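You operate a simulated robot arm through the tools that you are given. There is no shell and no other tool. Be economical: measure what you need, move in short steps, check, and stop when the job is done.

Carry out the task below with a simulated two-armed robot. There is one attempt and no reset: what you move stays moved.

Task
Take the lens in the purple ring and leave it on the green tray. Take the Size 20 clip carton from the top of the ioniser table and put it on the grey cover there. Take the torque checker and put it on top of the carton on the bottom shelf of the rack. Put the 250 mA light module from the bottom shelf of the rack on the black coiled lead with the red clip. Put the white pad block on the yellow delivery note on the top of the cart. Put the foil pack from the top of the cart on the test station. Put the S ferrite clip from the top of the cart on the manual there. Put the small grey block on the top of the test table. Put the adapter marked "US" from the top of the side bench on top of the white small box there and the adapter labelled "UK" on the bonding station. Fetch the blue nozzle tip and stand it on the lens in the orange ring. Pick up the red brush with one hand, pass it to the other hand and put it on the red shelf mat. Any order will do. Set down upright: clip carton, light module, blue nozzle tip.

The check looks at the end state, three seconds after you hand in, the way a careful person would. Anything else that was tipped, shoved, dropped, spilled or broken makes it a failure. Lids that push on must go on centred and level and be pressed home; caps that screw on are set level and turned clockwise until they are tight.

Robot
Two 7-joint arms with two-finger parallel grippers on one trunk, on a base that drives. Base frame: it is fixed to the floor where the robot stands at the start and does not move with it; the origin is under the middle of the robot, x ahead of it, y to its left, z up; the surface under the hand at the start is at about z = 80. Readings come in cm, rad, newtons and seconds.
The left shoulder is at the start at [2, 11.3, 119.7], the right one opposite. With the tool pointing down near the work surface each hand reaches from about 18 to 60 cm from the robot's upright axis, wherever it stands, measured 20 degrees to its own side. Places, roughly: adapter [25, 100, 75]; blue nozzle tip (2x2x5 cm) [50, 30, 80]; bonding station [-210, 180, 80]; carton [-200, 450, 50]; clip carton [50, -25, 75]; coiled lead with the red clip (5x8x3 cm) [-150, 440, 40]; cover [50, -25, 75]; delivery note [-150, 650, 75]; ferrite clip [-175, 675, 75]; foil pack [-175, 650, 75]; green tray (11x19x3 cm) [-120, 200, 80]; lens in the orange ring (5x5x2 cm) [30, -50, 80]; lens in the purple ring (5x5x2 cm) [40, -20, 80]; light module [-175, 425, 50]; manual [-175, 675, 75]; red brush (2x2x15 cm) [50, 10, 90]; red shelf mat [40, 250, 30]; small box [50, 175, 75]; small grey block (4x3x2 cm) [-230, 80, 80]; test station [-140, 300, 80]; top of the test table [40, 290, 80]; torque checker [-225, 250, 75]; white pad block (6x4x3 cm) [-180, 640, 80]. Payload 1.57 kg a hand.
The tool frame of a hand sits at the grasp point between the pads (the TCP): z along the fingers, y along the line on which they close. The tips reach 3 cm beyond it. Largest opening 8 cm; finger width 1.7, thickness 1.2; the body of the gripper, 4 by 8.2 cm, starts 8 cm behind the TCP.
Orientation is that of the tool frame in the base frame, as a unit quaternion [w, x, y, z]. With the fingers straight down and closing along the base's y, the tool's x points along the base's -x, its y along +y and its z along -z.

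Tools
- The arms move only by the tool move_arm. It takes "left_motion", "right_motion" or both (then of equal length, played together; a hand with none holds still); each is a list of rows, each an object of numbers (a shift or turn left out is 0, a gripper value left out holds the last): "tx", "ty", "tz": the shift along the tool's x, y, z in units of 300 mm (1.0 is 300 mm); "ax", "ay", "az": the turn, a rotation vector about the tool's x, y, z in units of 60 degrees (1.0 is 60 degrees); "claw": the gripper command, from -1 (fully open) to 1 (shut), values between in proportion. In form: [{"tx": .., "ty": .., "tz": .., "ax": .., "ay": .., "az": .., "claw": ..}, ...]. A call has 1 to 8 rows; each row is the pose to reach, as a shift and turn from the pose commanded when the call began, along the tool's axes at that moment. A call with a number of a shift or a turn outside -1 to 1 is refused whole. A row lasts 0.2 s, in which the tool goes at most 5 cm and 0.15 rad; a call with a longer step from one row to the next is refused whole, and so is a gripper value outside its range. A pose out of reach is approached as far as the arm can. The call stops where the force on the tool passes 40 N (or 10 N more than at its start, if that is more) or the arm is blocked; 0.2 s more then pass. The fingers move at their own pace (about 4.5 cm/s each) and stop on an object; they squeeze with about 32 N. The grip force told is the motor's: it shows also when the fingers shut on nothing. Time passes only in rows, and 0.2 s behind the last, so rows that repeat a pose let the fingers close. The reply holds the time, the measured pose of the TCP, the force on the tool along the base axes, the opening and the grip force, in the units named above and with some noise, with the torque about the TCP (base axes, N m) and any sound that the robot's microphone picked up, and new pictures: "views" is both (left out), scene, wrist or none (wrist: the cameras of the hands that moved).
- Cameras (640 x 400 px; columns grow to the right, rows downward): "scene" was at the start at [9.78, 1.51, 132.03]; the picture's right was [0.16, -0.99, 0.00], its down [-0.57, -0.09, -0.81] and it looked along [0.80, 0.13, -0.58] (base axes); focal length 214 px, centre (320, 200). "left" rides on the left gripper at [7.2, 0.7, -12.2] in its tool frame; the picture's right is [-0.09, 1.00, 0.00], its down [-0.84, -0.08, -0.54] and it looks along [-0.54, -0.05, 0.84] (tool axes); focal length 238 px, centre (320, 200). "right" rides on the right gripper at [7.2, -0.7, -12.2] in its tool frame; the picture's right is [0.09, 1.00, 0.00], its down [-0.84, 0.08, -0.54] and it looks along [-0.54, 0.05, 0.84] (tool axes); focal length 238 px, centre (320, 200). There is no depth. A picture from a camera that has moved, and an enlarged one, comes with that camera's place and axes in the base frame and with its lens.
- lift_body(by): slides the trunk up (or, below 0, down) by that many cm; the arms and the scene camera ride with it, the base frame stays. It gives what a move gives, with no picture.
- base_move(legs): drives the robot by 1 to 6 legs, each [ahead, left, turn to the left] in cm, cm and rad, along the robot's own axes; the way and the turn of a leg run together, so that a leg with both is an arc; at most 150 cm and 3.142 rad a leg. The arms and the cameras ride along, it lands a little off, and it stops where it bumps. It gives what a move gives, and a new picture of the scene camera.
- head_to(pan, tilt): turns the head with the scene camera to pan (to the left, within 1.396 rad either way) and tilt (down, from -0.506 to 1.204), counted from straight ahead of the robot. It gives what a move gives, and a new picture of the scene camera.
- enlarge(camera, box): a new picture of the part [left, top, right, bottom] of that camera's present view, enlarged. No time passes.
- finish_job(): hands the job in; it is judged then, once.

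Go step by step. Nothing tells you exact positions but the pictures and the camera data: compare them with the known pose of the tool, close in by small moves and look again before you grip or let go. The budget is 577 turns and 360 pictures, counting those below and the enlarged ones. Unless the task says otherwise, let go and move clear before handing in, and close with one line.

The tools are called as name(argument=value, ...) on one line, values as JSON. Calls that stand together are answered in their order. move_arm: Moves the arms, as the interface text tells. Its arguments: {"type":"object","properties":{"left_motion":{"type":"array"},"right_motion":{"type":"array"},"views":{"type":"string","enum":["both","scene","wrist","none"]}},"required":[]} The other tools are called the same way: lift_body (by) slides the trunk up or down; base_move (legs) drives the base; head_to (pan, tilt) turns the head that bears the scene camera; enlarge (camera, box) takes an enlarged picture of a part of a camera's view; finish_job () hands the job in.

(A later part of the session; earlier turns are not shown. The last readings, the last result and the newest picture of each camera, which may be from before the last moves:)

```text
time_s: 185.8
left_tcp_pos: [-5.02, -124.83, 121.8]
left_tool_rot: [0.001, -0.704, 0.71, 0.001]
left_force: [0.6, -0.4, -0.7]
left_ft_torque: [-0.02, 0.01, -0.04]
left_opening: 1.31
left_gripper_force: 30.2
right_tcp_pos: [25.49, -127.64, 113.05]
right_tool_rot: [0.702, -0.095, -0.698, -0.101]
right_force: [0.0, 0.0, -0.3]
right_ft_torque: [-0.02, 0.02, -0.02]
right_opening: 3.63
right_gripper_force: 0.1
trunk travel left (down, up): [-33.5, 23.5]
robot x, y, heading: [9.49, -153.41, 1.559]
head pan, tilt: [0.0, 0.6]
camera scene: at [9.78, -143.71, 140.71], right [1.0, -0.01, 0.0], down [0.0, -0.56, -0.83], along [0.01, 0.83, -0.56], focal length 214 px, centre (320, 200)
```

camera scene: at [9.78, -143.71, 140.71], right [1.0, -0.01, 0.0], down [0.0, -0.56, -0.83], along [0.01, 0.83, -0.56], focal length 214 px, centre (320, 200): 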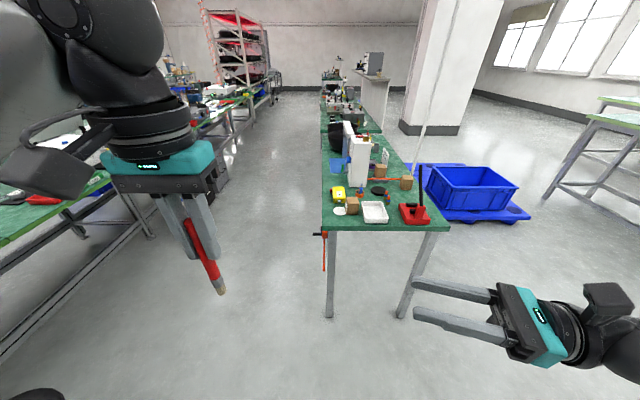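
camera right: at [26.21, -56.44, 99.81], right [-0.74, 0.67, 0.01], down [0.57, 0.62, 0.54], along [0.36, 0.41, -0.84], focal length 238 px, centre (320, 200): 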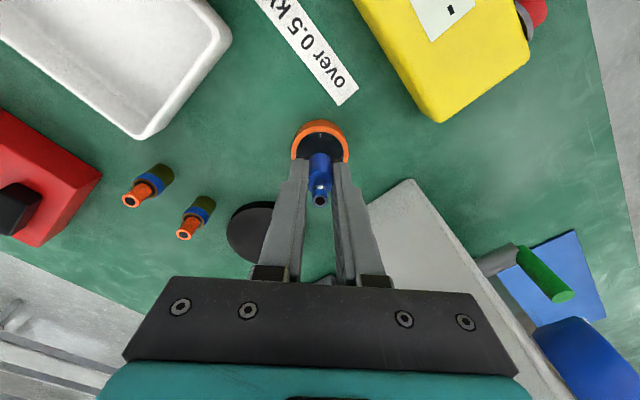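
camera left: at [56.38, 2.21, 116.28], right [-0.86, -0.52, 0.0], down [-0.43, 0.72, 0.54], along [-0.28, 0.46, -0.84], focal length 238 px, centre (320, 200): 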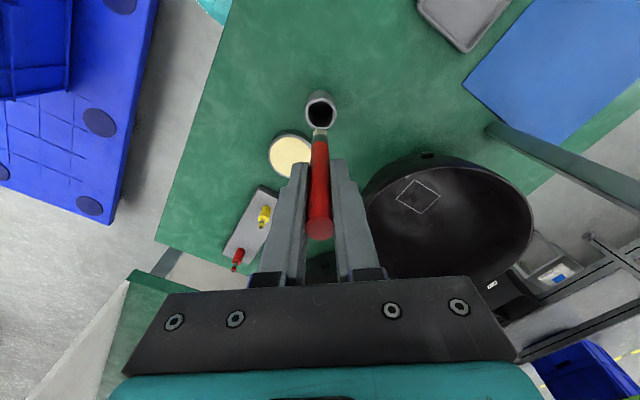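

Fingers are horizontal. I move to a staging point right of the brush at handle height.

move_arm(right_motion=[{"tx": 0.03, "ty": -0.04, "tz": 0.14, "claw": -0.6}, {"tx": 0.067, "ty": -0.08, "tz": 0.28, "claw": -0.6}, {"tx": 0.067, "ty": -0.12, "tz": 0.42, "claw": -0.6}, {"tx": 0.067, "ty": -0.16, "tz": 0.56, "claw": -0.6}, {"tx": 0.067, "ty": -0.19, "tz": 0.7, "claw": -0.6}], views="both")

```text
time_s: 187.0
left_tcp_pos: [-5.08, -124.8, 121.64]
left_tool_rot: [0.0, -0.705, 0.709, 0.001]
left_force: [-0.9, 0.1, -0.7]
left_ft_torque: [0.05, -0.04, -0.02]
left_opening: 1.32
left_gripper_force: 29.8
right_tcp_pos: [3.81, -127.35, 115.01]
right_tool_rot: [0.702, -0.098, -0.698, -0.1]
right_force: [-0.6, -0.4, -0.1]
right_ft_torque: [0.0, -0.03, -0.03]
right_opening: 6.42
right_gripper_force: 0.0
trunk travel left (down, up): [-33.5, 23.5]
robot x, y, heading: [9.69, -153.58, 1.557]
head pan, tilt: [0.0, 0.6]
camera scene: at [9.69, -143.73, 140.7], right [1.0, -0.01, 0.0], down [0.0, -0.56, -0.83], along [0.01, 0.83, -0.56], focal length 214 px, centre (320, 200)
camera right: at [15.31, -131.39, 122.19], right [0.28, 0.96, 0.09], down [0.54, -0.07, -0.84], along [-0.8, 0.28, -0.53], focal length 238 px, centre (320, 200)
```

scene: 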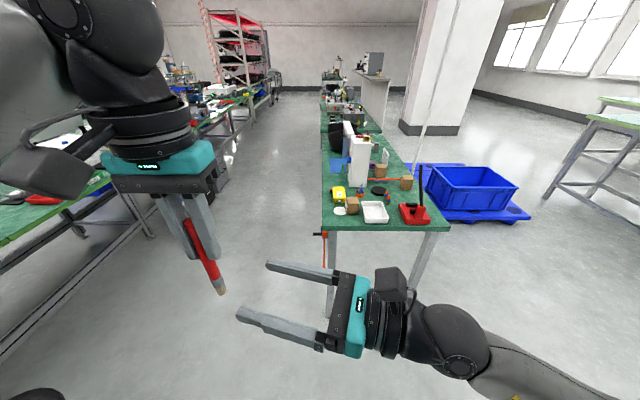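
right: 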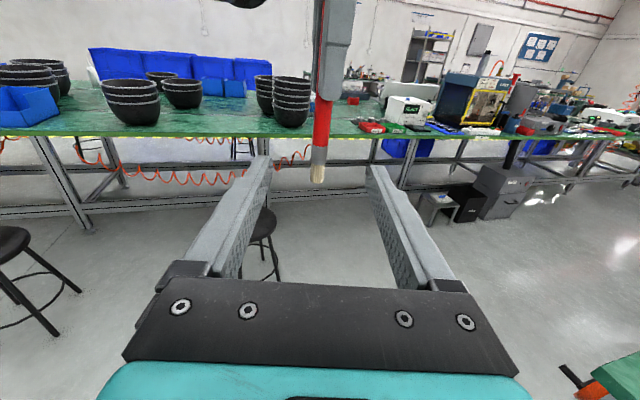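

The handle's red part between z 114.6 and 118.9 is free. I raise to 116.7 and slide in.

move_arm(right_motion=[{"tx": 0.056}, {"tx": 0.056, "tz": 0.1}, {"tx": 0.056, "tz": 0.2}, {"tx": 0.056, "tz": 0.28}], views="both")

```text
time_s: 188.0
left_tcp_pos: [-4.98, -124.59, 121.71]
left_tool_rot: [0.0, -0.705, 0.709, 0.0]
left_force: [-0.6, -1.0, 0.3]
left_ft_torque: [0.0, -0.01, -0.03]
left_opening: 1.32
left_gripper_force: 29.8
right_tcp_pos: [-4.25, -124.91, 116.7]
right_tool_rot: [0.701, -0.098, -0.699, -0.102]
right_force: [-0.1, -0.8, -1.1]
right_ft_torque: [0.01, 0.01, 0.0]
right_opening: 6.38
right_gripper_force: 0.1
right hand out of reach, approached as far as the arm can: row 1
trunk travel left (down, up): [-33.5, 23.5]
robot x, y, heading: [9.69, -153.96, 1.563]
head pan, tilt: [0.0, 0.6]
camera scene: at [9.77, -143.66, 140.7], right [1.0, -0.01, 0.0], down [0.0, -0.56, -0.83], along [0.01, 0.82, -0.57], focal length 214 px, centre (320, 200)
camera right: at [7.27, -129.07, 123.95], right [0.28, 0.96, 0.1], down [0.54, -0.07, -0.84], along [-0.79, 0.29, -0.54], focal length 238 px, centre (320, 200)
```

scene: 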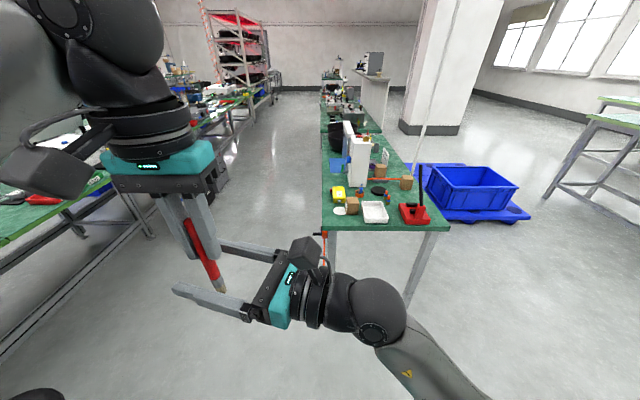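
right: 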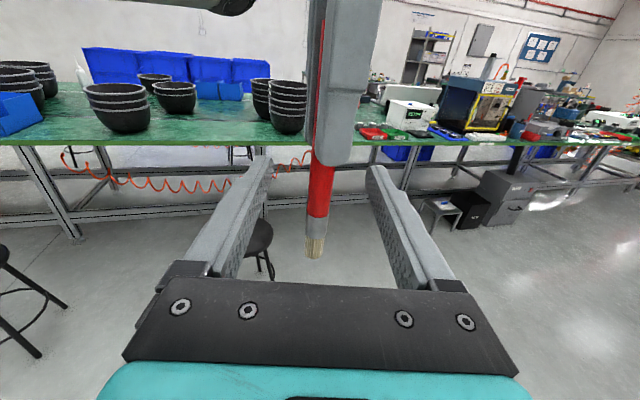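

Brush is between the right fingers. Close right, then open left.

move_arm(right_motion=[{"claw": 1}, {"claw": 1}, {"claw": 1}, {"claw": 1}, {"claw": 1}], views="none")

move_arm(left_motion=[{"claw": 0.0}, {"claw": -0.5}, {"claw": -0.5}, {"claw": -0.5}], views="none")

move_arm(left_motion=[{"tz": -0.12}, {"tz": -0.25}, {"tz": -0.4}], views="both")

```text
time_s: 189.2
left_tcp_pos: [-4.86, -124.79, 121.86]
left_tool_rot: [0.0, -0.704, 0.711, 0.0]
left_force: [0.1, -4.8, 0.2]
left_ft_torque: [-0.13, -0.01, 0.03]
left_opening: 1.32
left_gripper_force: 29.8
right_tcp_pos: [-4.23, -124.94, 116.86]
right_tool_rot: [0.701, -0.098, -0.699, -0.101]
right_force: [-0.3, 4.6, 0.3]
right_ft_torque: [-0.09, -0.01, -0.07]
right_opening: 1.28
right_gripper_force: 29.9
trunk travel left (down, up): [-33.5, 23.5]
robot x, y, heading: [9.61, -153.88, 1.561]
head pan, tilt: [0.0, 0.6]
```

```text
time_s: 190.2
left_tcp_pos: [-4.97, -124.73, 121.66]
left_tool_rot: [0.0, -0.704, 0.71, 0.001]
left_force: [0.1, -0.3, 0.9]
left_ft_torque: [0.0, -0.02, 0.0]
left_opening: 6.0
left_gripper_force: 0.1
right_tcp_pos: [-4.23, -125.01, 116.84]
right_tool_rot: [0.702, -0.097, -0.699, -0.101]
right_force: [0.1, 0.6, 0.0]
right_ft_torque: [-0.05, -0.01, 0.0]
right_opening: 1.26
right_gripper_force: 29.1
trunk travel left (down, up): [-33.5, 23.5]
robot x, y, heading: [9.94, -153.3, 1.564]
head pan, tilt: [0.0, 0.6]
```

```text
time_s: 191.0
left_tcp_pos: [-4.97, -124.9, 133.88]
left_tool_rot: [0.0, -0.705, 0.709, 0.0]
left_force: [0.4, -0.3, -0.2]
left_ft_torque: [0.03, 0.01, -0.02]
left_opening: 6.03
left_gripper_force: 0.0
right_tcp_pos: [-4.23, -125.0, 116.82]
right_tool_rot: [0.702, -0.097, -0.698, -0.101]
right_force: [0.1, -0.4, -0.7]
right_ft_torque: [-0.01, 0.0, 0.0]
right_opening: 1.25
right_gripper_force: 29.7
trunk travel left (down, up): [-33.5, 23.5]
robot x, y, heading: [9.67, -153.96, 1.565]
head pan, tilt: [0.0, 0.6]
camera scene: at [9.88, -143.73, 140.71], right [1.0, -0.01, 0.0], down [-0.01, -0.56, -0.83], along [0.01, 0.83, -0.56], focal length 214 px, centre (320, 200)
camera left: at [-5.63, -132.08, 146.04], right [-0.99, 0.1, 0.0], down [0.08, 0.84, 0.54], along [0.05, 0.54, -0.84], focal length 238 px, centre (320, 200)
```

scene: 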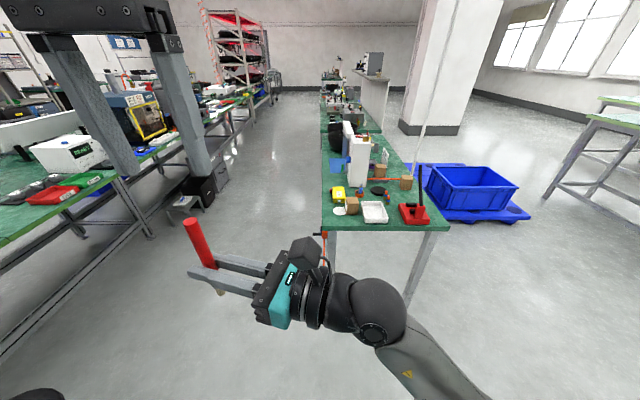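
left: 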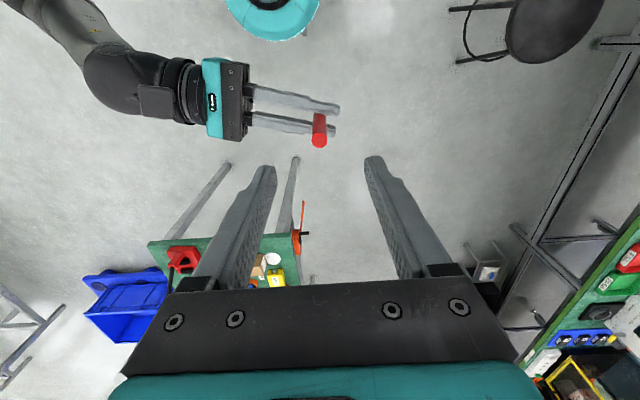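

Hand-over succeeded. I bring the right hand back to fingers-down on its own side, brush held horizontally.

move_arm(right_motion=[{"tz": -0.15}, {"tz": -0.3}, {"tz": -0.4, "ay": -0.13}, {"tz": -0.5, "ay": -0.26}, {"tz": -0.6, "ay": -0.39}, {"tz": -0.7, "ay": -0.52}, {"tz": -0.75, "ay": -0.65}, {"tz": -0.8, "ay": -0.75}], left_motion=[{"tz": 0.05}, {"tz": 0.1}, {"tz": 0.2}, {"tz": 0.3}, {"tz": 0.4}, {"tz": 0.4}, {"tz": 0.4}, {"tz": 0.4}], views="none")

move_arm(right_motion=[{"ay": -0.13}, {"ay": -0.26}, {"ay": -0.39}, {"ay": -0.52}, {"ay": -0.65}, {"ay": -0.75}], views="scene")

```text
time_s: 192.8
left_tcp_pos: [-4.84, -124.7, 121.88]
left_tool_rot: [0.001, -0.705, 0.709, 0.001]
left_force: [-0.6, 0.5, 0.0]
left_ft_torque: [0.0, 0.0, 0.01]
left_opening: 6.0
left_gripper_force: 0.0
right_tcp_pos: [20.5, -126.54, 117.79]
right_tool_rot: [-0.381, 0.128, 0.914, 0.055]
right_force: [-0.3, 0.4, -1.0]
right_ft_torque: [0.0, -0.01, 0.02]
right_opening: 1.29
right_gripper_force: 29.4
right hand out of reach, approached as far as the arm can: row 2, 3, 4, 5, 6, 7, 8
trunk travel left (down, up): [-33.5, 23.5]
robot x, y, heading: [9.92, -153.66, 1.562]
head pan, tilt: [0.0, 0.6]
```

```text
time_s: 194.2
left_tcp_pos: [-4.91, -124.69, 121.78]
left_tool_rot: [0.0, -0.705, 0.71, 0.0]
left_force: [0.4, 0.4, 0.3]
left_ft_torque: [-0.03, -0.03, 0.0]
left_opening: 6.0
left_gripper_force: 0.1
right_tcp_pos: [20.66, -126.42, 117.75]
right_tool_rot: [-0.001, 0.141, 0.99, 0.003]
right_force: [-1.0, 0.4, 0.4]
right_ft_torque: [-0.01, -0.01, -0.02]
right_opening: 1.28
right_gripper_force: 29.2
trunk travel left (down, up): [-33.5, 23.5]
robot x, y, heading: [9.8, -153.28, 1.562]
head pan, tilt: [0.0, 0.6]
camera scene: at [9.8, -143.67, 140.7], right [1.0, -0.01, 0.0], down [0.0, -0.56, -0.83], along [0.01, 0.83, -0.56], focal length 214 px, centre (320, 200)
```

scene: 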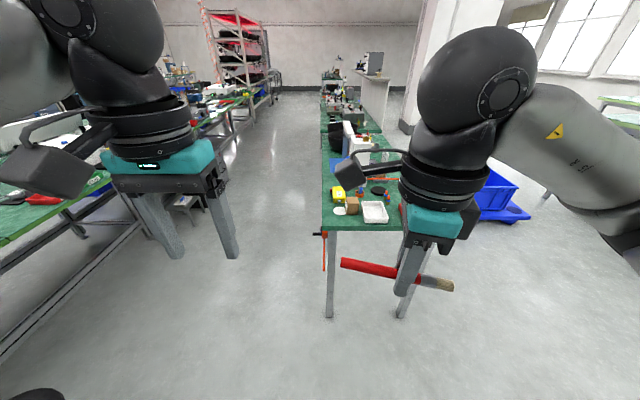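

Now drive to the far side again to take the purple lens with the left hand.

move_arm(right_motion=[{"tx": -0.1, "ty": 0.07}, {"tx": -0.2, "ty": 0.14}, {"tx": -0.3, "ty": 0.2}], views="none")

base_move(legs=[[0, -92, 0], [130, 0, 0], [0, 0, 1.58], [0, -20, 0], [12, 0, 0]])

enlarge(camera="left", box=[0, 0, 640, 400])

```text
time_s: 195.0
left_tcp_pos: [-4.77, -124.67, 121.7]
left_tool_rot: [0.0, -0.705, 0.71, 0.001]
left_force: [-0.1, 0.2, 0.3]
left_ft_torque: [0.03, 0.02, 0.0]
left_opening: 6.01
left_gripper_force: 0.1
right_tcp_pos: [30.9, -123.01, 117.63]
right_tool_rot: [-0.002, 0.14, 0.99, 0.003]
right_force: [0.0, -0.6, -0.8]
right_ft_torque: [0.0, -0.02, 0.03]
right_opening: 1.28
right_gripper_force: 30.1
trunk travel left (down, up): [-33.5, 23.5]
robot x, y, heading: [9.6, -153.73, 1.563]
head pan, tilt: [0.0, 0.6]
```

```text
time_s: 211.7
left_tcp_pos: [56.64, -22.93, 121.73]
left_tool_rot: [0.0, 1.0, 0.019, 0.001]
left_force: [-0.5, -0.3, 0.1]
left_ft_torque: [-0.02, -0.03, 0.01]
left_opening: 5.97
left_gripper_force: 0.1
right_tcp_pos: [53.27, 12.55, 117.56]
right_tool_rot: [-0.002, -0.618, 0.786, -0.001]
right_force: [0.0, -0.2, 0.2]
right_ft_torque: [-0.01, -0.06, 0.02]
right_opening: 1.28
right_gripper_force: 29.8
trunk travel left (down, up): [-33.5, 23.5]
robot x, y, heading: [85.23, -7.39, -3.109]
head pan, tilt: [0.0, 0.6]
camera scene: at [75.09, -7.46, 140.69], right [-0.03, 1.0, 0.0], down [0.57, 0.02, -0.82], along [-0.82, -0.03, -0.57], focal length 214 px, centre (320, 200)
```

scene: 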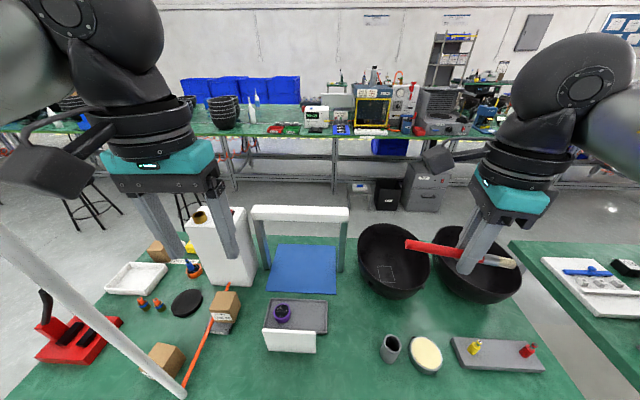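

```text
1.00 times, centred on (320, 200) of left (not enlarged: the box is as wide or as high as the picture)
camera zoom: at [63.83, -23.46, 133.92], right [-0.06, -1.0, 0.0], down [-0.84, 0.05, 0.54], along [-0.54, 0.03, -0.84], focal length 238 px, centre (320, 200)
```

zoom: 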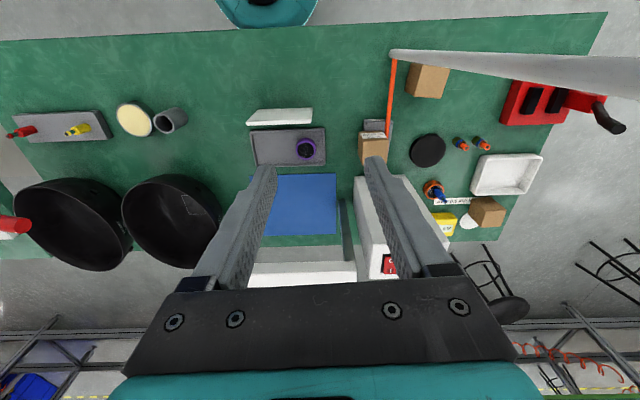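

Everything in place. I shift the base 5 cm right so the lens is on the left hand's side, then approach.

base_move(legs=[[0, -6, -0.03]])

move_arm(left_motion=[{"tx": -0.13, "ty": 0.03, "tz": 0.1}, {"tx": -0.26, "ty": 0.06, "tz": 0.2}, {"tx": -0.36, "ty": 0.09, "tz": 0.3}, {"tx": -0.39, "ty": 0.09, "tz": 0.45}, {"tx": -0.39, "ty": 0.09, "tz": 0.6}, {"tx": -0.39, "ty": 0.09, "tz": 0.75}, {"tx": -0.39, "ty": 0.09, "tz": 0.85}], views="wrist")

```text
time_s: 212.6
left_tcp_pos: [56.11, -16.11, 121.87]
left_tool_rot: [0.001, 1.0, 0.003, -0.001]
left_force: [-0.2, 0.7, -0.3]
left_ft_torque: [-0.05, -0.01, 0.01]
left_opening: 6.02
left_gripper_force: 0.0
right_tcp_pos: [53.96, 19.57, 117.51]
right_tool_rot: [-0.004, -0.607, 0.795, 0.0]
right_force: [0.5, 0.1, -1.1]
right_ft_torque: [-0.04, 0.01, 0.0]
right_opening: 1.28
right_gripper_force: 29.7
trunk travel left (down, up): [-33.5, 23.5]
robot x, y, heading: [84.72, -1.02, -3.134]
head pan, tilt: [0.0, 0.6]
camera scene: at [75.1, -1.09, 140.7], right [0.0, 1.0, 0.0], down [0.56, 0.0, -0.83], along [-0.83, 0.0, -0.56], focal length 214 px, centre (320, 200)
```

scene: 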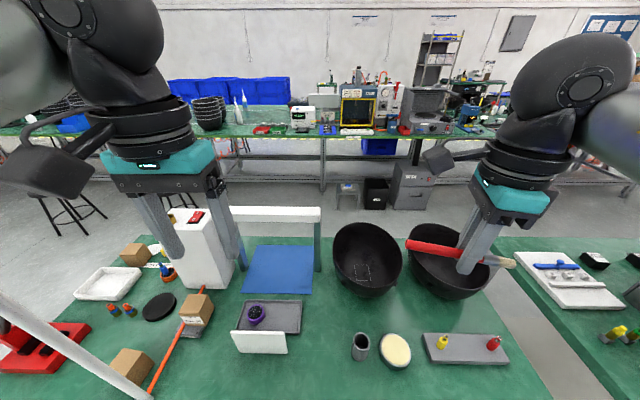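

```text
time_s: 214.2
left_tcp_pos: [44.43, -19.16, 96.21]
left_tool_rot: [0.001, 1.0, 0.003, -0.002]
left_force: [-0.6, 0.1, 1.3]
left_ft_torque: [-0.01, -0.01, -0.02]
left_opening: 5.97
left_gripper_force: 0.1
right_tcp_pos: [53.94, 19.45, 117.65]
right_tool_rot: [-0.004, -0.607, 0.795, 0.0]
right_force: [-0.4, -0.1, -0.1]
right_ft_torque: [0.0, 0.01, -0.02]
right_opening: 1.27
right_gripper_force: 29.5
trunk travel left (down, up): [-33.5, 23.5]
robot x, y, heading: [84.83, -0.7, -3.134]
head pan, tilt: [0.0, 0.6]
camera left: at [51.81, -19.73, 108.35], right [-0.09, -1.0, 0.0], down [-0.84, 0.07, 0.54], along [-0.54, 0.05, -0.84], focal length 238 px, centre (320, 200)
```

left: 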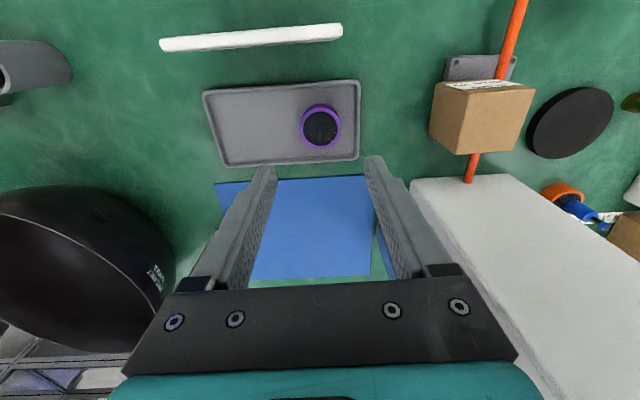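

Aligned with the purple lens. Descend and look.

move_arm(left_motion=[{"tz": 0.13}, {"tz": 0.26}, {"tz": 0.36}, {"tz": 0.4}], views="wrist")

enlarge(camera="left", box=[220, 80, 420, 240])

```text
time_s: 215.2
left_tcp_pos: [44.5, -19.14, 84.34]
left_tool_rot: [0.0, 1.0, 0.003, -0.001]
left_force: [-0.2, -0.1, 0.2]
left_ft_torque: [-0.01, 0.01, 0.03]
left_opening: 6.0
left_gripper_force: 0.0
right_tcp_pos: [53.82, 19.33, 117.59]
right_tool_rot: [-0.004, -0.608, 0.794, 0.0]
right_force: [-0.8, 0.5, 0.0]
right_ft_torque: [-0.04, 0.0, 0.01]
right_opening: 1.28
right_gripper_force: 29.5
trunk travel left (down, up): [-33.5, 23.5]
robot x, y, heading: [84.76, -0.81, -3.136]
head pan, tilt: [0.0, 0.6]
camera left: at [51.75, -19.82, 96.41], right [-0.09, -1.0, 0.0], down [-0.84, 0.07, 0.54], along [-0.54, 0.05, -0.84], focal length 238 px, centre (320, 200)
```

left: 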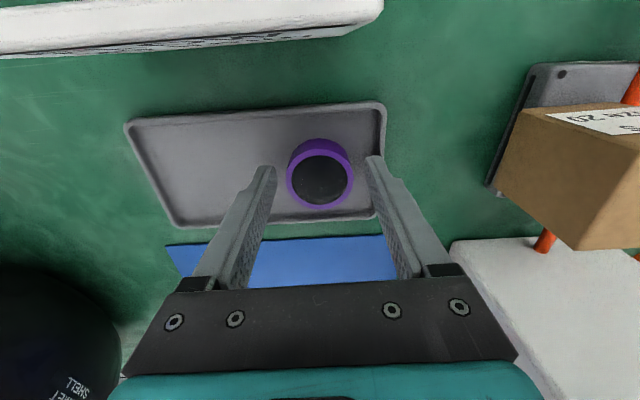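

```text
2.50 times, centred on (320, 160) of left
camera zoom: at [51.75, -19.82, 96.41], right [-0.09, -1.0, 0.0], down [-0.84, 0.07, 0.54], along [-0.54, 0.05, -0.84], focal length 596 px, centre (320, 300)
```

zoom: 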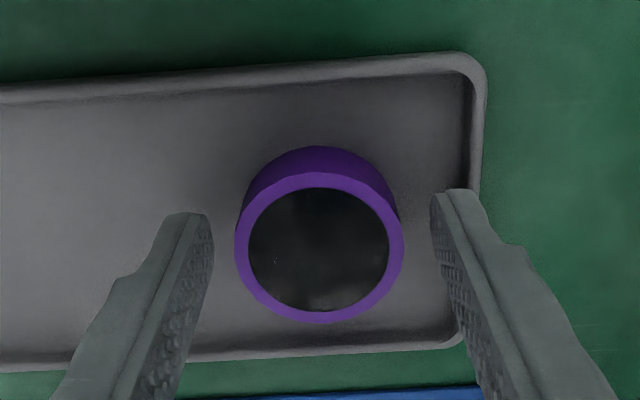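

The tips may still be near the lens top; I creep lower while watching force.

move_arm(left_motion=[{"tz": 0.015}, {"tz": 0.03}], views="none")

move_arm(left_motion=[{"tz": 0.01}, {"tz": 0.02}], views="wrist")

```text
time_s: 215.9
left_tcp_pos: [44.45, -19.13, 84.16]
left_tool_rot: [0.0, 1.0, 0.006, -0.003]
left_force: [15.5, 1.2, 23.0]
left_ft_torque: [-0.92, -0.5, 0.64]
left_opening: 5.97
left_gripper_force: 0.0
right_tcp_pos: [54.13, 19.52, 117.68]
right_tool_rot: [-0.006, -0.607, 0.795, 0.001]
right_force: [0.1, -0.9, -0.2]
right_ft_torque: [0.04, -0.03, -0.01]
right_opening: 1.27
right_gripper_force: 29.8
trunk travel left (down, up): [-33.5, 23.5]
robot x, y, heading: [85.04, -1.37, -3.139]
head pan, tilt: [0.0, 0.6]
stopped in row 2 (left hand): the force on the tool passed its limit at 46 N (the readings are from after the stop); the commanded pose is now the measured one
```

```text
time_s: 216.2
left_tcp_pos: [44.55, -19.36, 84.17]
left_tool_rot: [0.001, 1.0, 0.008, -0.002]
left_force: [13.6, 1.2, 21.5]
left_ft_torque: [-0.86, -0.48, 0.56]
left_opening: 5.9
left_gripper_force: 0.0
right_tcp_pos: [54.24, 19.39, 117.64]
right_tool_rot: [-0.004, -0.607, 0.795, -0.001]
right_force: [-0.3, 0.4, -0.6]
right_ft_torque: [0.01, 0.01, -0.03]
right_opening: 1.29
right_gripper_force: 29.5
trunk travel left (down, up): [-33.5, 23.5]
robot x, y, heading: [84.96, -1.24, -3.137]
head pan, tilt: [0.0, 0.6]
stopped in row 1 (left hand): the force on the tool passed its limit at 45 N (the readings are from after the stop); the commanded pose is now the measured one
camera left: at [51.7, -19.78, 96.26], right [-0.08, -1.0, 0.0], down [-0.84, 0.07, 0.54], along [-0.54, 0.04, -0.84], focal length 238 px, centre (320, 200)
```

left: 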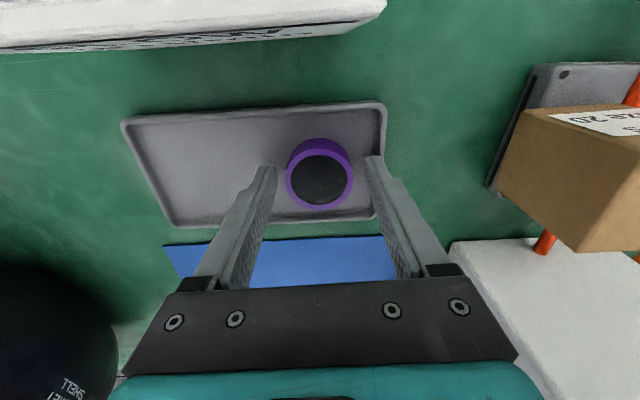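

The -y finger touched the dish rim. I rise 1 cm, narrow the opening to 5.5 cm and shift slightly +y.

move_arm(left_motion=[{"tz": -0.035}, {"tz": -0.035, "ty": -0.012, "claw": -0.37}, {"tz": -0.035, "ty": -0.012, "claw": -0.37}], views="wrist")

enlarge(camera="left", box=[220, 80, 420, 240])

```text
time_s: 217.0
left_tcp_pos: [44.25, -18.9, 85.12]
left_tool_rot: [0.001, 1.0, 0.006, -0.003]
left_force: [-0.1, 0.5, -0.1]
left_ft_torque: [-0.01, -0.01, -0.01]
left_opening: 5.47
left_gripper_force: 0.0
right_tcp_pos: [53.92, 19.43, 117.53]
right_tool_rot: [-0.003, -0.607, 0.795, 0.0]
right_force: [-0.1, -0.4, 0.1]
right_ft_torque: [0.01, -0.03, 0.0]
right_opening: 1.29
right_gripper_force: 29.6
trunk travel left (down, up): [-33.5, 23.5]
robot x, y, heading: [84.98, -1.24, -3.139]
head pan, tilt: [0.0, 0.6]
camera left: at [51.56, -19.48, 97.12], right [-0.08, -1.0, 0.0], down [-0.83, 0.07, 0.55], along [-0.55, 0.04, -0.84], focal length 238 px, centre (320, 200)
```

left: 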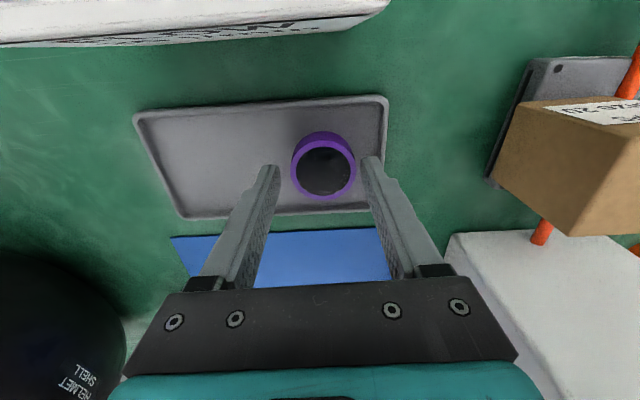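

```text
2.50 times, centred on (320, 160) of left
camera zoom: at [51.56, -19.48, 97.12], right [-0.08, -1.0, 0.0], down [-0.83, 0.07, 0.55], along [-0.55, 0.04, -0.84], focal length 596 px, centre (320, 300)
```

zoom: 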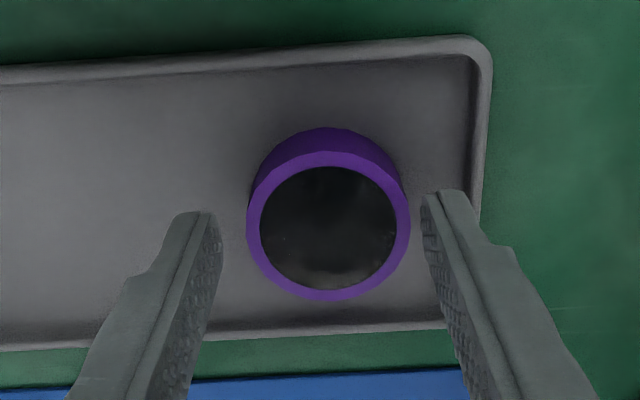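

move_arm(left_motion=[{"ty": 0.005, "tz": 0.0}, {"ty": 0.005, "tz": 0.03}, {"ty": 0.005, "tz": 0.05}], views="none")

move_arm(left_motion=[{"tz": 0.01}, {"tz": 0.02}], views="wrist")

```text
time_s: 217.8
left_tcp_pos: [44.28, -18.97, 83.49]
left_tool_rot: [0.001, 1.0, 0.006, -0.003]
left_force: [-0.1, -0.8, -0.6]
left_ft_torque: [-0.01, 0.0, 0.0]
left_opening: 5.48
left_gripper_force: 0.0
right_tcp_pos: [53.96, 19.42, 117.52]
right_tool_rot: [-0.004, -0.607, 0.795, 0.0]
right_force: [0.8, -0.3, 0.9]
right_ft_torque: [-0.02, 0.03, -0.01]
right_opening: 1.27
right_gripper_force: 29.6
trunk travel left (down, up): [-33.5, 23.5]
robot x, y, heading: [85.12, -1.23, -3.139]
head pan, tilt: [0.0, 0.6]
```

```text
time_s: 218.6
left_tcp_pos: [44.25, -19.03, 83.44]
left_tool_rot: [0.0, 1.0, 0.005, -0.003]
left_force: [12.2, -0.6, 19.3]
left_ft_torque: [-0.44, -0.52, 0.17]
left_opening: 5.42
left_gripper_force: 0.0
right_tcp_pos: [54.21, 19.39, 117.58]
right_tool_rot: [-0.005, -0.607, 0.795, 0.0]
right_force: [-0.8, -0.3, -0.7]
right_ft_torque: [-0.01, 0.01, -0.01]
right_opening: 1.28
right_gripper_force: 29.3
trunk travel left (down, up): [-33.5, 23.5]
robot x, y, heading: [84.93, -1.21, -3.133]
head pan, tilt: [0.0, 0.6]
stopped in row 2 (left hand): the force on the tool passed its limit at 42 N (the readings are from after the stop); the commanded pose is now the measured one
camera left: at [51.56, -19.58, 95.46], right [-0.08, -1.0, 0.0], down [-0.83, 0.07, 0.55], along [-0.55, 0.04, -0.84], focal length 238 px, centre (320, 200)
```

left: 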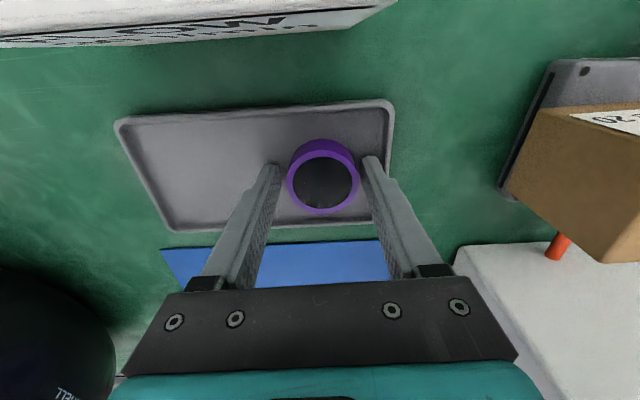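

Touching the dish floor now. I rise 0.4 cm and close on the lens.

move_arm(left_motion=[{"tz": -0.015}, {"tz": -0.015}], views="none")

move_arm(left_motion=[{"claw": 0.3}, {"claw": 0.3}, {"claw": 0.3}, {"claw": 0.3}], views="wrist")

```text
time_s: 219.2
left_tcp_pos: [44.0, -19.0, 83.67]
left_tool_rot: [0.0, 1.0, 0.005, -0.005]
left_force: [-0.6, -0.1, 0.0]
left_ft_torque: [-0.02, -0.01, 0.02]
left_opening: 5.49
left_gripper_force: 0.1
right_tcp_pos: [53.96, 19.38, 117.65]
right_tool_rot: [-0.004, -0.607, 0.795, 0.0]
right_force: [0.4, -0.9, -0.4]
right_ft_torque: [0.01, 0.01, 0.01]
right_opening: 1.28
right_gripper_force: 30.0
trunk travel left (down, up): [-33.5, 23.5]
robot x, y, heading: [84.98, -1.22, -3.136]
head pan, tilt: [0.0, 0.6]
```

```text
time_s: 220.2
left_tcp_pos: [44.02, -18.93, 83.64]
left_tool_rot: [0.0, 1.0, 0.005, -0.005]
left_force: [0.3, -0.9, -0.5]
left_ft_torque: [-0.01, -0.01, 0.0]
left_opening: 4.22
left_gripper_force: 31.9
right_tcp_pos: [53.83, 19.37, 117.56]
right_tool_rot: [-0.004, -0.607, 0.794, 0.001]
right_force: [1.2, -0.9, 0.0]
right_ft_torque: [-0.02, 0.01, 0.01]
right_opening: 1.29
right_gripper_force: 29.8
trunk travel left (down, up): [-33.5, 23.5]
robot x, y, heading: [84.65, -1.46, -3.132]
head pan, tilt: [0.0, 0.6]
camera left: at [51.36, -19.62, 95.73], right [-0.08, -1.0, 0.0], down [-0.83, 0.07, 0.55], along [-0.55, 0.04, -0.84], focal length 238 px, centre (320, 200)
```

left: 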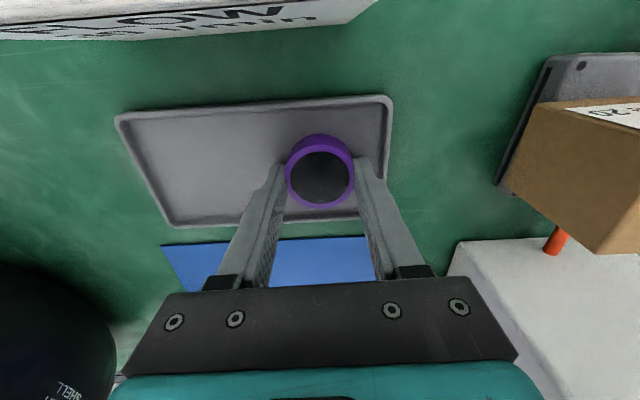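

Gripped the lens (4.2 cm). Lift it straight up.

move_arm(left_motion=[{"claw": 1}, {"tz": -0.05, "claw": 1}, {"tz": -0.15, "claw": 1}, {"tz": -0.3, "claw": 1}, {"tz": -0.45, "claw": 1}, {"tz": -0.6, "claw": 1}, {"tz": -0.75, "claw": 1}], views="both")

```text
time_s: 221.8
left_tcp_pos: [44.38, -19.13, 106.26]
left_tool_rot: [0.0, 1.0, 0.007, -0.003]
left_force: [-0.4, -0.3, 0.1]
left_ft_torque: [0.01, 0.0, 0.0]
left_opening: 4.23
left_gripper_force: 31.8
right_tcp_pos: [54.01, 19.36, 117.62]
right_tool_rot: [-0.005, -0.607, 0.795, 0.0]
right_force: [-0.2, 0.0, -0.3]
right_ft_torque: [0.0, -0.05, -0.01]
right_opening: 1.28
right_gripper_force: 29.9
trunk travel left (down, up): [-33.5, 23.5]
robot x, y, heading: [84.92, -1.16, -3.133]
head pan, tilt: [0.0, 0.6]
camera scene: at [75.18, -1.22, 140.7], right [-0.01, 1.0, 0.0], down [0.56, 0.0, -0.83], along [-0.83, 0.0, -0.56], focal length 214 px, centre (320, 200)
camera left: at [51.63, -19.72, 118.45], right [-0.08, -1.0, 0.0], down [-0.83, 0.07, 0.55], along [-0.55, 0.04, -0.84], focal length 238 px, centre (320, 200)
```

scene: 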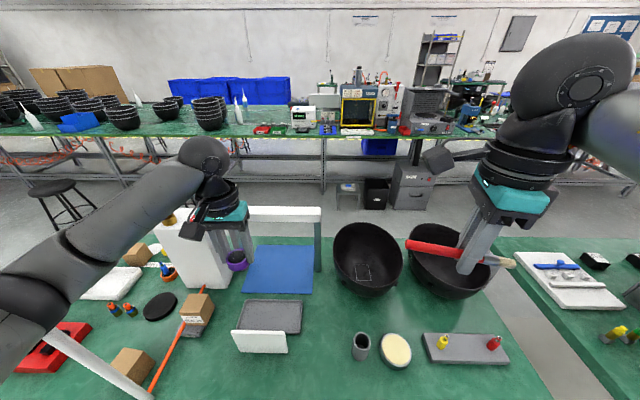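
left: 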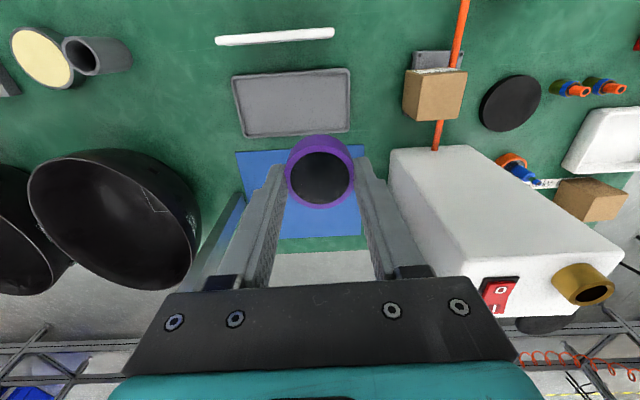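

Lens in hand. I retract the left hand the same way it came.

move_arm(left_motion=[{"tx": 0.0, "tz": -0.15}, {"tx": 0.06, "ty": -0.02, "tz": -0.28}, {"tx": 0.14, "ty": -0.05, "tz": -0.4}, {"tx": 0.26, "ty": -0.08, "tz": -0.48}, {"tx": 0.38, "ty": -0.09, "tz": -0.5}], views="scene")

```text
time_s: 223.0
left_tcp_pos: [55.56, -16.5, 121.01]
left_tool_rot: [0.0, 1.0, 0.005, -0.004]
left_force: [0.6, 0.4, -0.2]
left_ft_torque: [-0.01, 0.03, 0.0]
left_opening: 4.26
left_gripper_force: 32.1
right_tcp_pos: [53.98, 19.3, 117.69]
right_tool_rot: [-0.003, -0.607, 0.795, -0.001]
right_force: [0.3, 0.1, 0.7]
right_ft_torque: [0.0, 0.0, 0.01]
right_opening: 1.28
right_gripper_force: 30.1
trunk travel left (down, up): [-33.5, 23.5]
robot x, y, heading: [85.1, -1.32, -3.137]
head pan, tilt: [0.0, 0.6]
camera scene: at [75.21, -1.26, 140.7], right [-0.01, 1.0, 0.0], down [0.56, 0.0, -0.83], along [-0.83, 0.0, -0.56], focal length 214 px, centre (320, 200)
```

scene: 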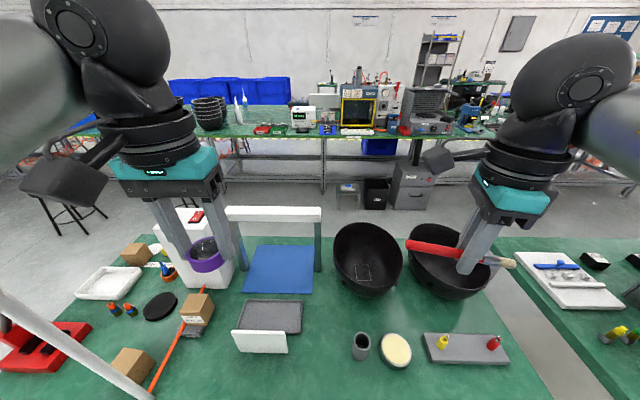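

Now drive out around the table's right end and into the aisle, facing +y.

base_move(legs=[[-20, 20, 0], [0, 112, 0], [150, 0, 0], [0, 0, -1.57], [130, 0, 0]])

head_to(pan=0.0, tilt=0.3)

```text
time_s: 247.2
left_tcp_pos: [-60.63, 24.81, 120.86]
left_tool_rot: [-0.003, 0.713, -0.701, -0.003]
left_force: [-0.7, -0.6, -0.4]
left_ft_torque: [0.0, -0.01, -0.03]
left_opening: 4.24
left_gripper_force: 31.6
right_tcp_pos: [-24.78, 26.59, 117.46]
right_tool_rot: [-0.002, 0.129, 0.992, 0.003]
right_force: [0.1, 0.0, 0.0]
right_ft_torque: [-0.03, 0.01, 0.0]
right_opening: 1.26
right_gripper_force: 29.7
trunk travel left (down, up): [-33.5, 23.5]
robot x, y, heading: [-45.27, -4.36, 1.583]
head pan, tilt: [0.0, 0.6]
camera scene: at [-45.26, 5.48, 140.7], right [1.0, 0.01, 0.0], down [0.01, -0.57, -0.82], along [-0.01, 0.82, -0.57], focal length 214 px, centre (320, 200)
```

scene: 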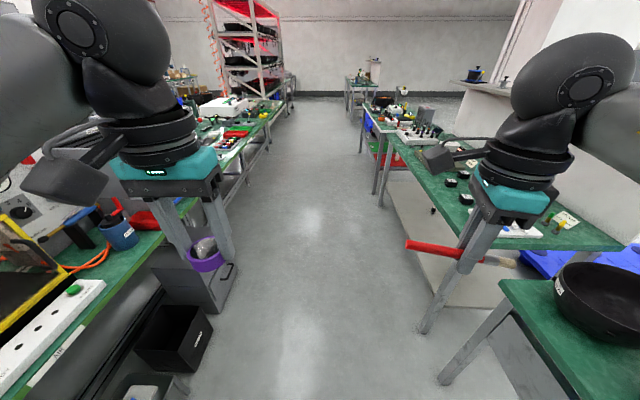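

```text
time_s: 248.0
left_tcp_pos: [-60.44, 24.72, 121.04]
left_tool_rot: [-0.002, 0.713, -0.701, -0.003]
left_force: [-0.4, -0.3, -1.2]
left_ft_torque: [0.02, 0.0, -0.01]
left_opening: 4.23
left_gripper_force: 31.7
right_tcp_pos: [-24.71, 26.66, 117.7]
right_tool_rot: [-0.002, 0.129, 0.992, 0.003]
right_force: [0.4, -0.4, -0.9]
right_ft_torque: [0.01, 0.0, -0.06]
right_opening: 1.26
right_gripper_force: 29.7
trunk travel left (down, up): [-33.5, 23.5]
robot x, y, heading: [-45.21, -4.5, 1.586]
head pan, tilt: [0.0, 0.3]
camera scene: at [-45.26, 5.96, 143.44], right [1.0, 0.01, 0.0], down [0.0, -0.3, -0.96], along [-0.01, 0.95, -0.3], focal length 214 px, centre (320, 200)
```

scene: 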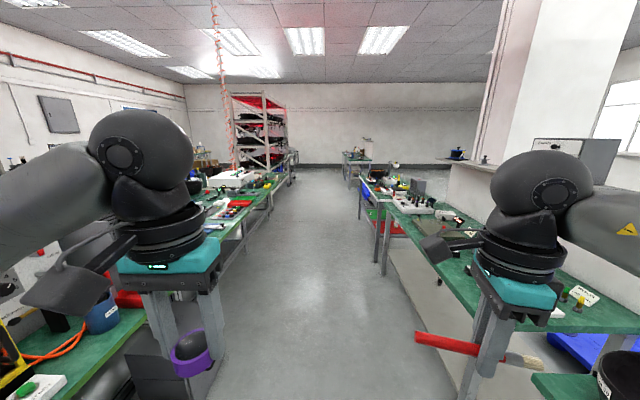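

Aisle is clear. Drive 150 cm ahead.

base_move(legs=[[150, 0, 0]])

head_to(pan=0.7, tilt=0.5)

head_to(pan=-0.6, tilt=0.5)

```text
time_s: 255.4
left_tcp_pos: [-61.75, 174.28, 120.9]
left_tool_rot: [-0.003, 0.711, -0.703, -0.004]
left_force: [-0.1, -0.2, -0.9]
left_ft_torque: [0.0, -0.03, 0.03]
left_opening: 4.22
left_gripper_force: 32.2
right_tcp_pos: [-25.88, 175.98, 117.6]
right_tool_rot: [-0.002, 0.133, 0.991, 0.003]
right_force: [0.8, -0.5, -0.4]
right_ft_torque: [0.01, -0.01, 0.01]
right_opening: 1.29
right_gripper_force: 29.6
trunk travel left (down, up): [-33.5, 23.5]
robot x, y, heading: [-46.8, 145.21, 1.576]
head pan, tilt: [0.0, 0.3]
camera scene: at [-46.56, 155.43, 143.45], right [1.0, 0.01, 0.0], down [0.0, -0.3, -0.96], along [-0.01, 0.96, -0.3], focal length 214 px, centre (320, 200)
```

scene: 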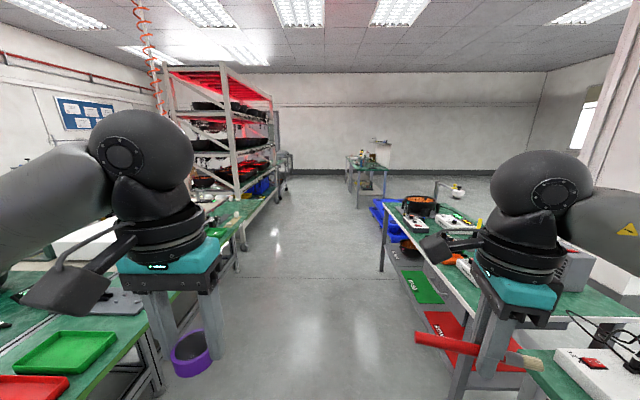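

```text
time_s: 256.4
left_tcp_pos: [-61.63, 174.37, 120.99]
left_tool_rot: [-0.002, 0.711, -0.703, -0.003]
left_force: [0.2, 0.7, -0.2]
left_ft_torque: [-0.01, 0.0, -0.02]
left_opening: 4.2
left_gripper_force: 31.8
right_tcp_pos: [-25.97, 175.77, 117.53]
right_tool_rot: [-0.003, 0.132, 0.991, 0.003]
right_force: [-0.4, 0.4, 1.0]
right_ft_torque: [0.0, 0.0, 0.01]
right_opening: 1.25
right_gripper_force: 29.2
trunk travel left (down, up): [-33.5, 23.5]
robot x, y, heading: [-46.27, 144.98, 1.575]
head pan, tilt: [0.7, 0.499]
camera scene: at [-52.4, 153.01, 141.61], right [0.76, 0.65, 0.0], down [0.31, -0.36, -0.88], along [-0.57, 0.67, -0.48], focal length 214 px, centre (320, 200)
```

scene: 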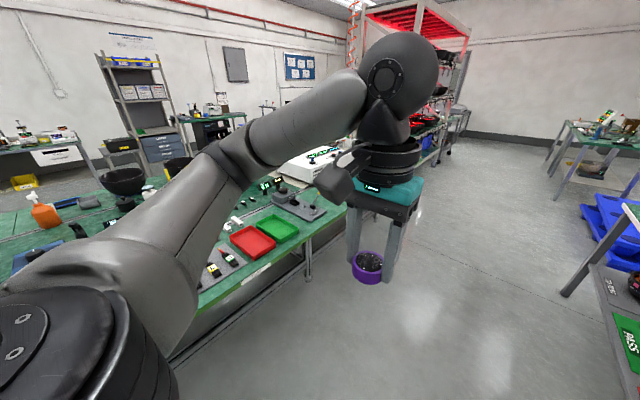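

```text
time_s: 257.9
left_tcp_pos: [-61.65, 174.28, 120.9]
left_tool_rot: [-0.002, 0.711, -0.703, -0.004]
left_force: [0.0, -0.4, 0.2]
left_ft_torque: [-0.01, -0.01, -0.01]
left_opening: 4.19
left_gripper_force: 31.9
right_tcp_pos: [-25.9, 175.93, 117.65]
right_tool_rot: [-0.003, 0.132, 0.991, 0.003]
right_force: [0.0, -0.1, -0.1]
right_ft_torque: [-0.01, 0.02, 0.02]
right_opening: 1.27
right_gripper_force: 29.7
trunk travel left (down, up): [-33.5, 23.5]
robot x, y, heading: [-46.35, 145.16, 1.579]
head pan, tilt: [-0.6, 0.499]
camera scene: at [-41.42, 153.62, 141.61], right [0.83, -0.56, 0.0], down [-0.27, -0.4, -0.88], along [0.49, 0.73, -0.48], focal length 214 px, centre (320, 200)
```

scene: 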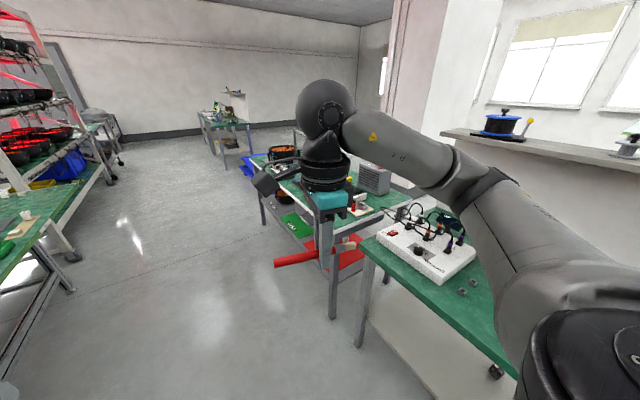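

The green tray is near [-122, 204] and the red mat on the test table's low shelf at right. I drive to face the green tray first.

base_move(legs=[[76, 0, 0], [0, 0, 1.565], [26, 0, 0]])

head_to(pan=0.2, tilt=0.7)

```text
time_s: 267.3
left_tcp_pos: [-102.81, 202.91, 120.97]
left_tool_rot: [0.001, 1.0, 0.023, -0.004]
left_force: [-0.7, 0.6, -0.7]
left_ft_torque: [0.02, -0.03, 0.01]
left_opening: 4.22
left_gripper_force: 32.0
right_tcp_pos: [-105.69, 238.69, 117.56]
right_tool_rot: [-0.003, -0.62, 0.784, 0.0]
right_force: [-0.4, 0.0, 0.2]
right_ft_torque: [-0.01, 0.02, 0.0]
right_opening: 1.26
right_gripper_force: 29.4
trunk travel left (down, up): [-33.5, 23.5]
robot x, y, heading: [-73.84, 218.74, -3.099]
head pan, tilt: [-0.6, 0.499]
camera scene: at [-82.59, 224.02, 141.6], right [0.53, 0.85, 0.0], down [0.41, -0.25, -0.88], along [-0.74, 0.47, -0.48], focal length 214 px, centre (320, 200)
```

scene: 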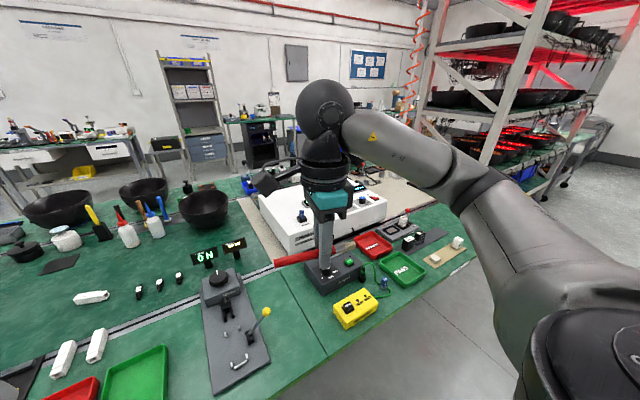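

```text
time_s: 268.4
left_tcp_pos: [-102.65, 202.94, 120.92]
left_tool_rot: [0.0, 1.0, 0.024, -0.004]
left_force: [-0.3, 0.4, -0.8]
left_ft_torque: [-0.01, 0.04, -0.01]
left_opening: 4.19
left_gripper_force: 31.8
right_tcp_pos: [-105.57, 238.77, 117.7]
right_tool_rot: [-0.005, -0.622, 0.783, 0.0]
right_force: [-0.1, 0.0, 0.1]
right_ft_torque: [0.0, 0.04, 0.0]
right_opening: 1.27
right_gripper_force: 29.7
trunk travel left (down, up): [-33.5, 23.5]
robot x, y, heading: [-74.16, 219.14, -3.102]
head pan, tilt: [0.201, 0.7]
camera scene: at [-83.04, 217.17, 139.84], right [-0.24, 0.97, 0.0], down [0.63, 0.15, -0.77], along [-0.74, -0.18, -0.64], focal length 214 px, centre (320, 200)
```

scene: 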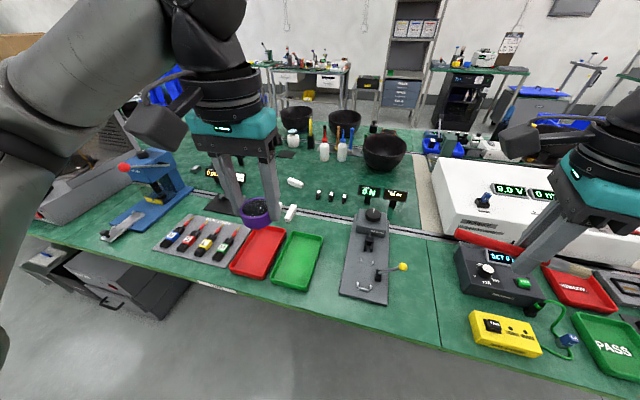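

The plain green tray is at [-120, 200.5]. I move the lens over it and look with the wrist camera.

move_arm(left_motion=[{"tx": -0.15, "ty": 0.02}, {"tx": -0.3, "ty": 0.04}, {"tx": -0.45, "ty": 0.057, "tz": 0.03}, {"tx": -0.55, "ty": 0.057, "tz": 0.13}, {"tx": -0.55, "ty": 0.057, "tz": 0.28}, {"tx": -0.55, "ty": 0.057, "tz": 0.43}, {"tx": -0.55, "ty": 0.057, "tz": 0.58}, {"tx": -0.55, "ty": 0.057, "tz": 0.7}], views="wrist")

```text
time_s: 270.2
left_tcp_pos: [-119.29, 200.55, 100.12]
left_tool_rot: [0.0, 1.0, 0.023, -0.005]
left_force: [1.0, -0.4, 0.2]
left_ft_torque: [0.0, -0.01, -0.01]
left_opening: 4.22
left_gripper_force: 31.8
right_tcp_pos: [-105.56, 238.7, 117.54]
right_tool_rot: [-0.004, -0.621, 0.783, 0.0]
right_force: [0.0, 0.6, -0.1]
right_ft_torque: [-0.02, 0.0, 0.04]
right_opening: 1.26
right_gripper_force: 30.1
trunk travel left (down, up): [-33.5, 23.5]
robot x, y, heading: [-73.94, 219.22, -3.099]
head pan, tilt: [0.201, 0.7]
camera left: at [-112.0, 200.15, 112.25], right [-0.05, -1.0, 0.0], down [-0.83, 0.04, 0.55], along [-0.55, 0.02, -0.84], focal length 238 px, centre (320, 200)
```

left: 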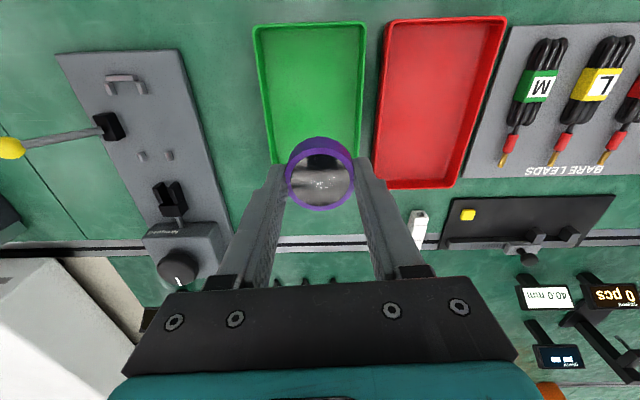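

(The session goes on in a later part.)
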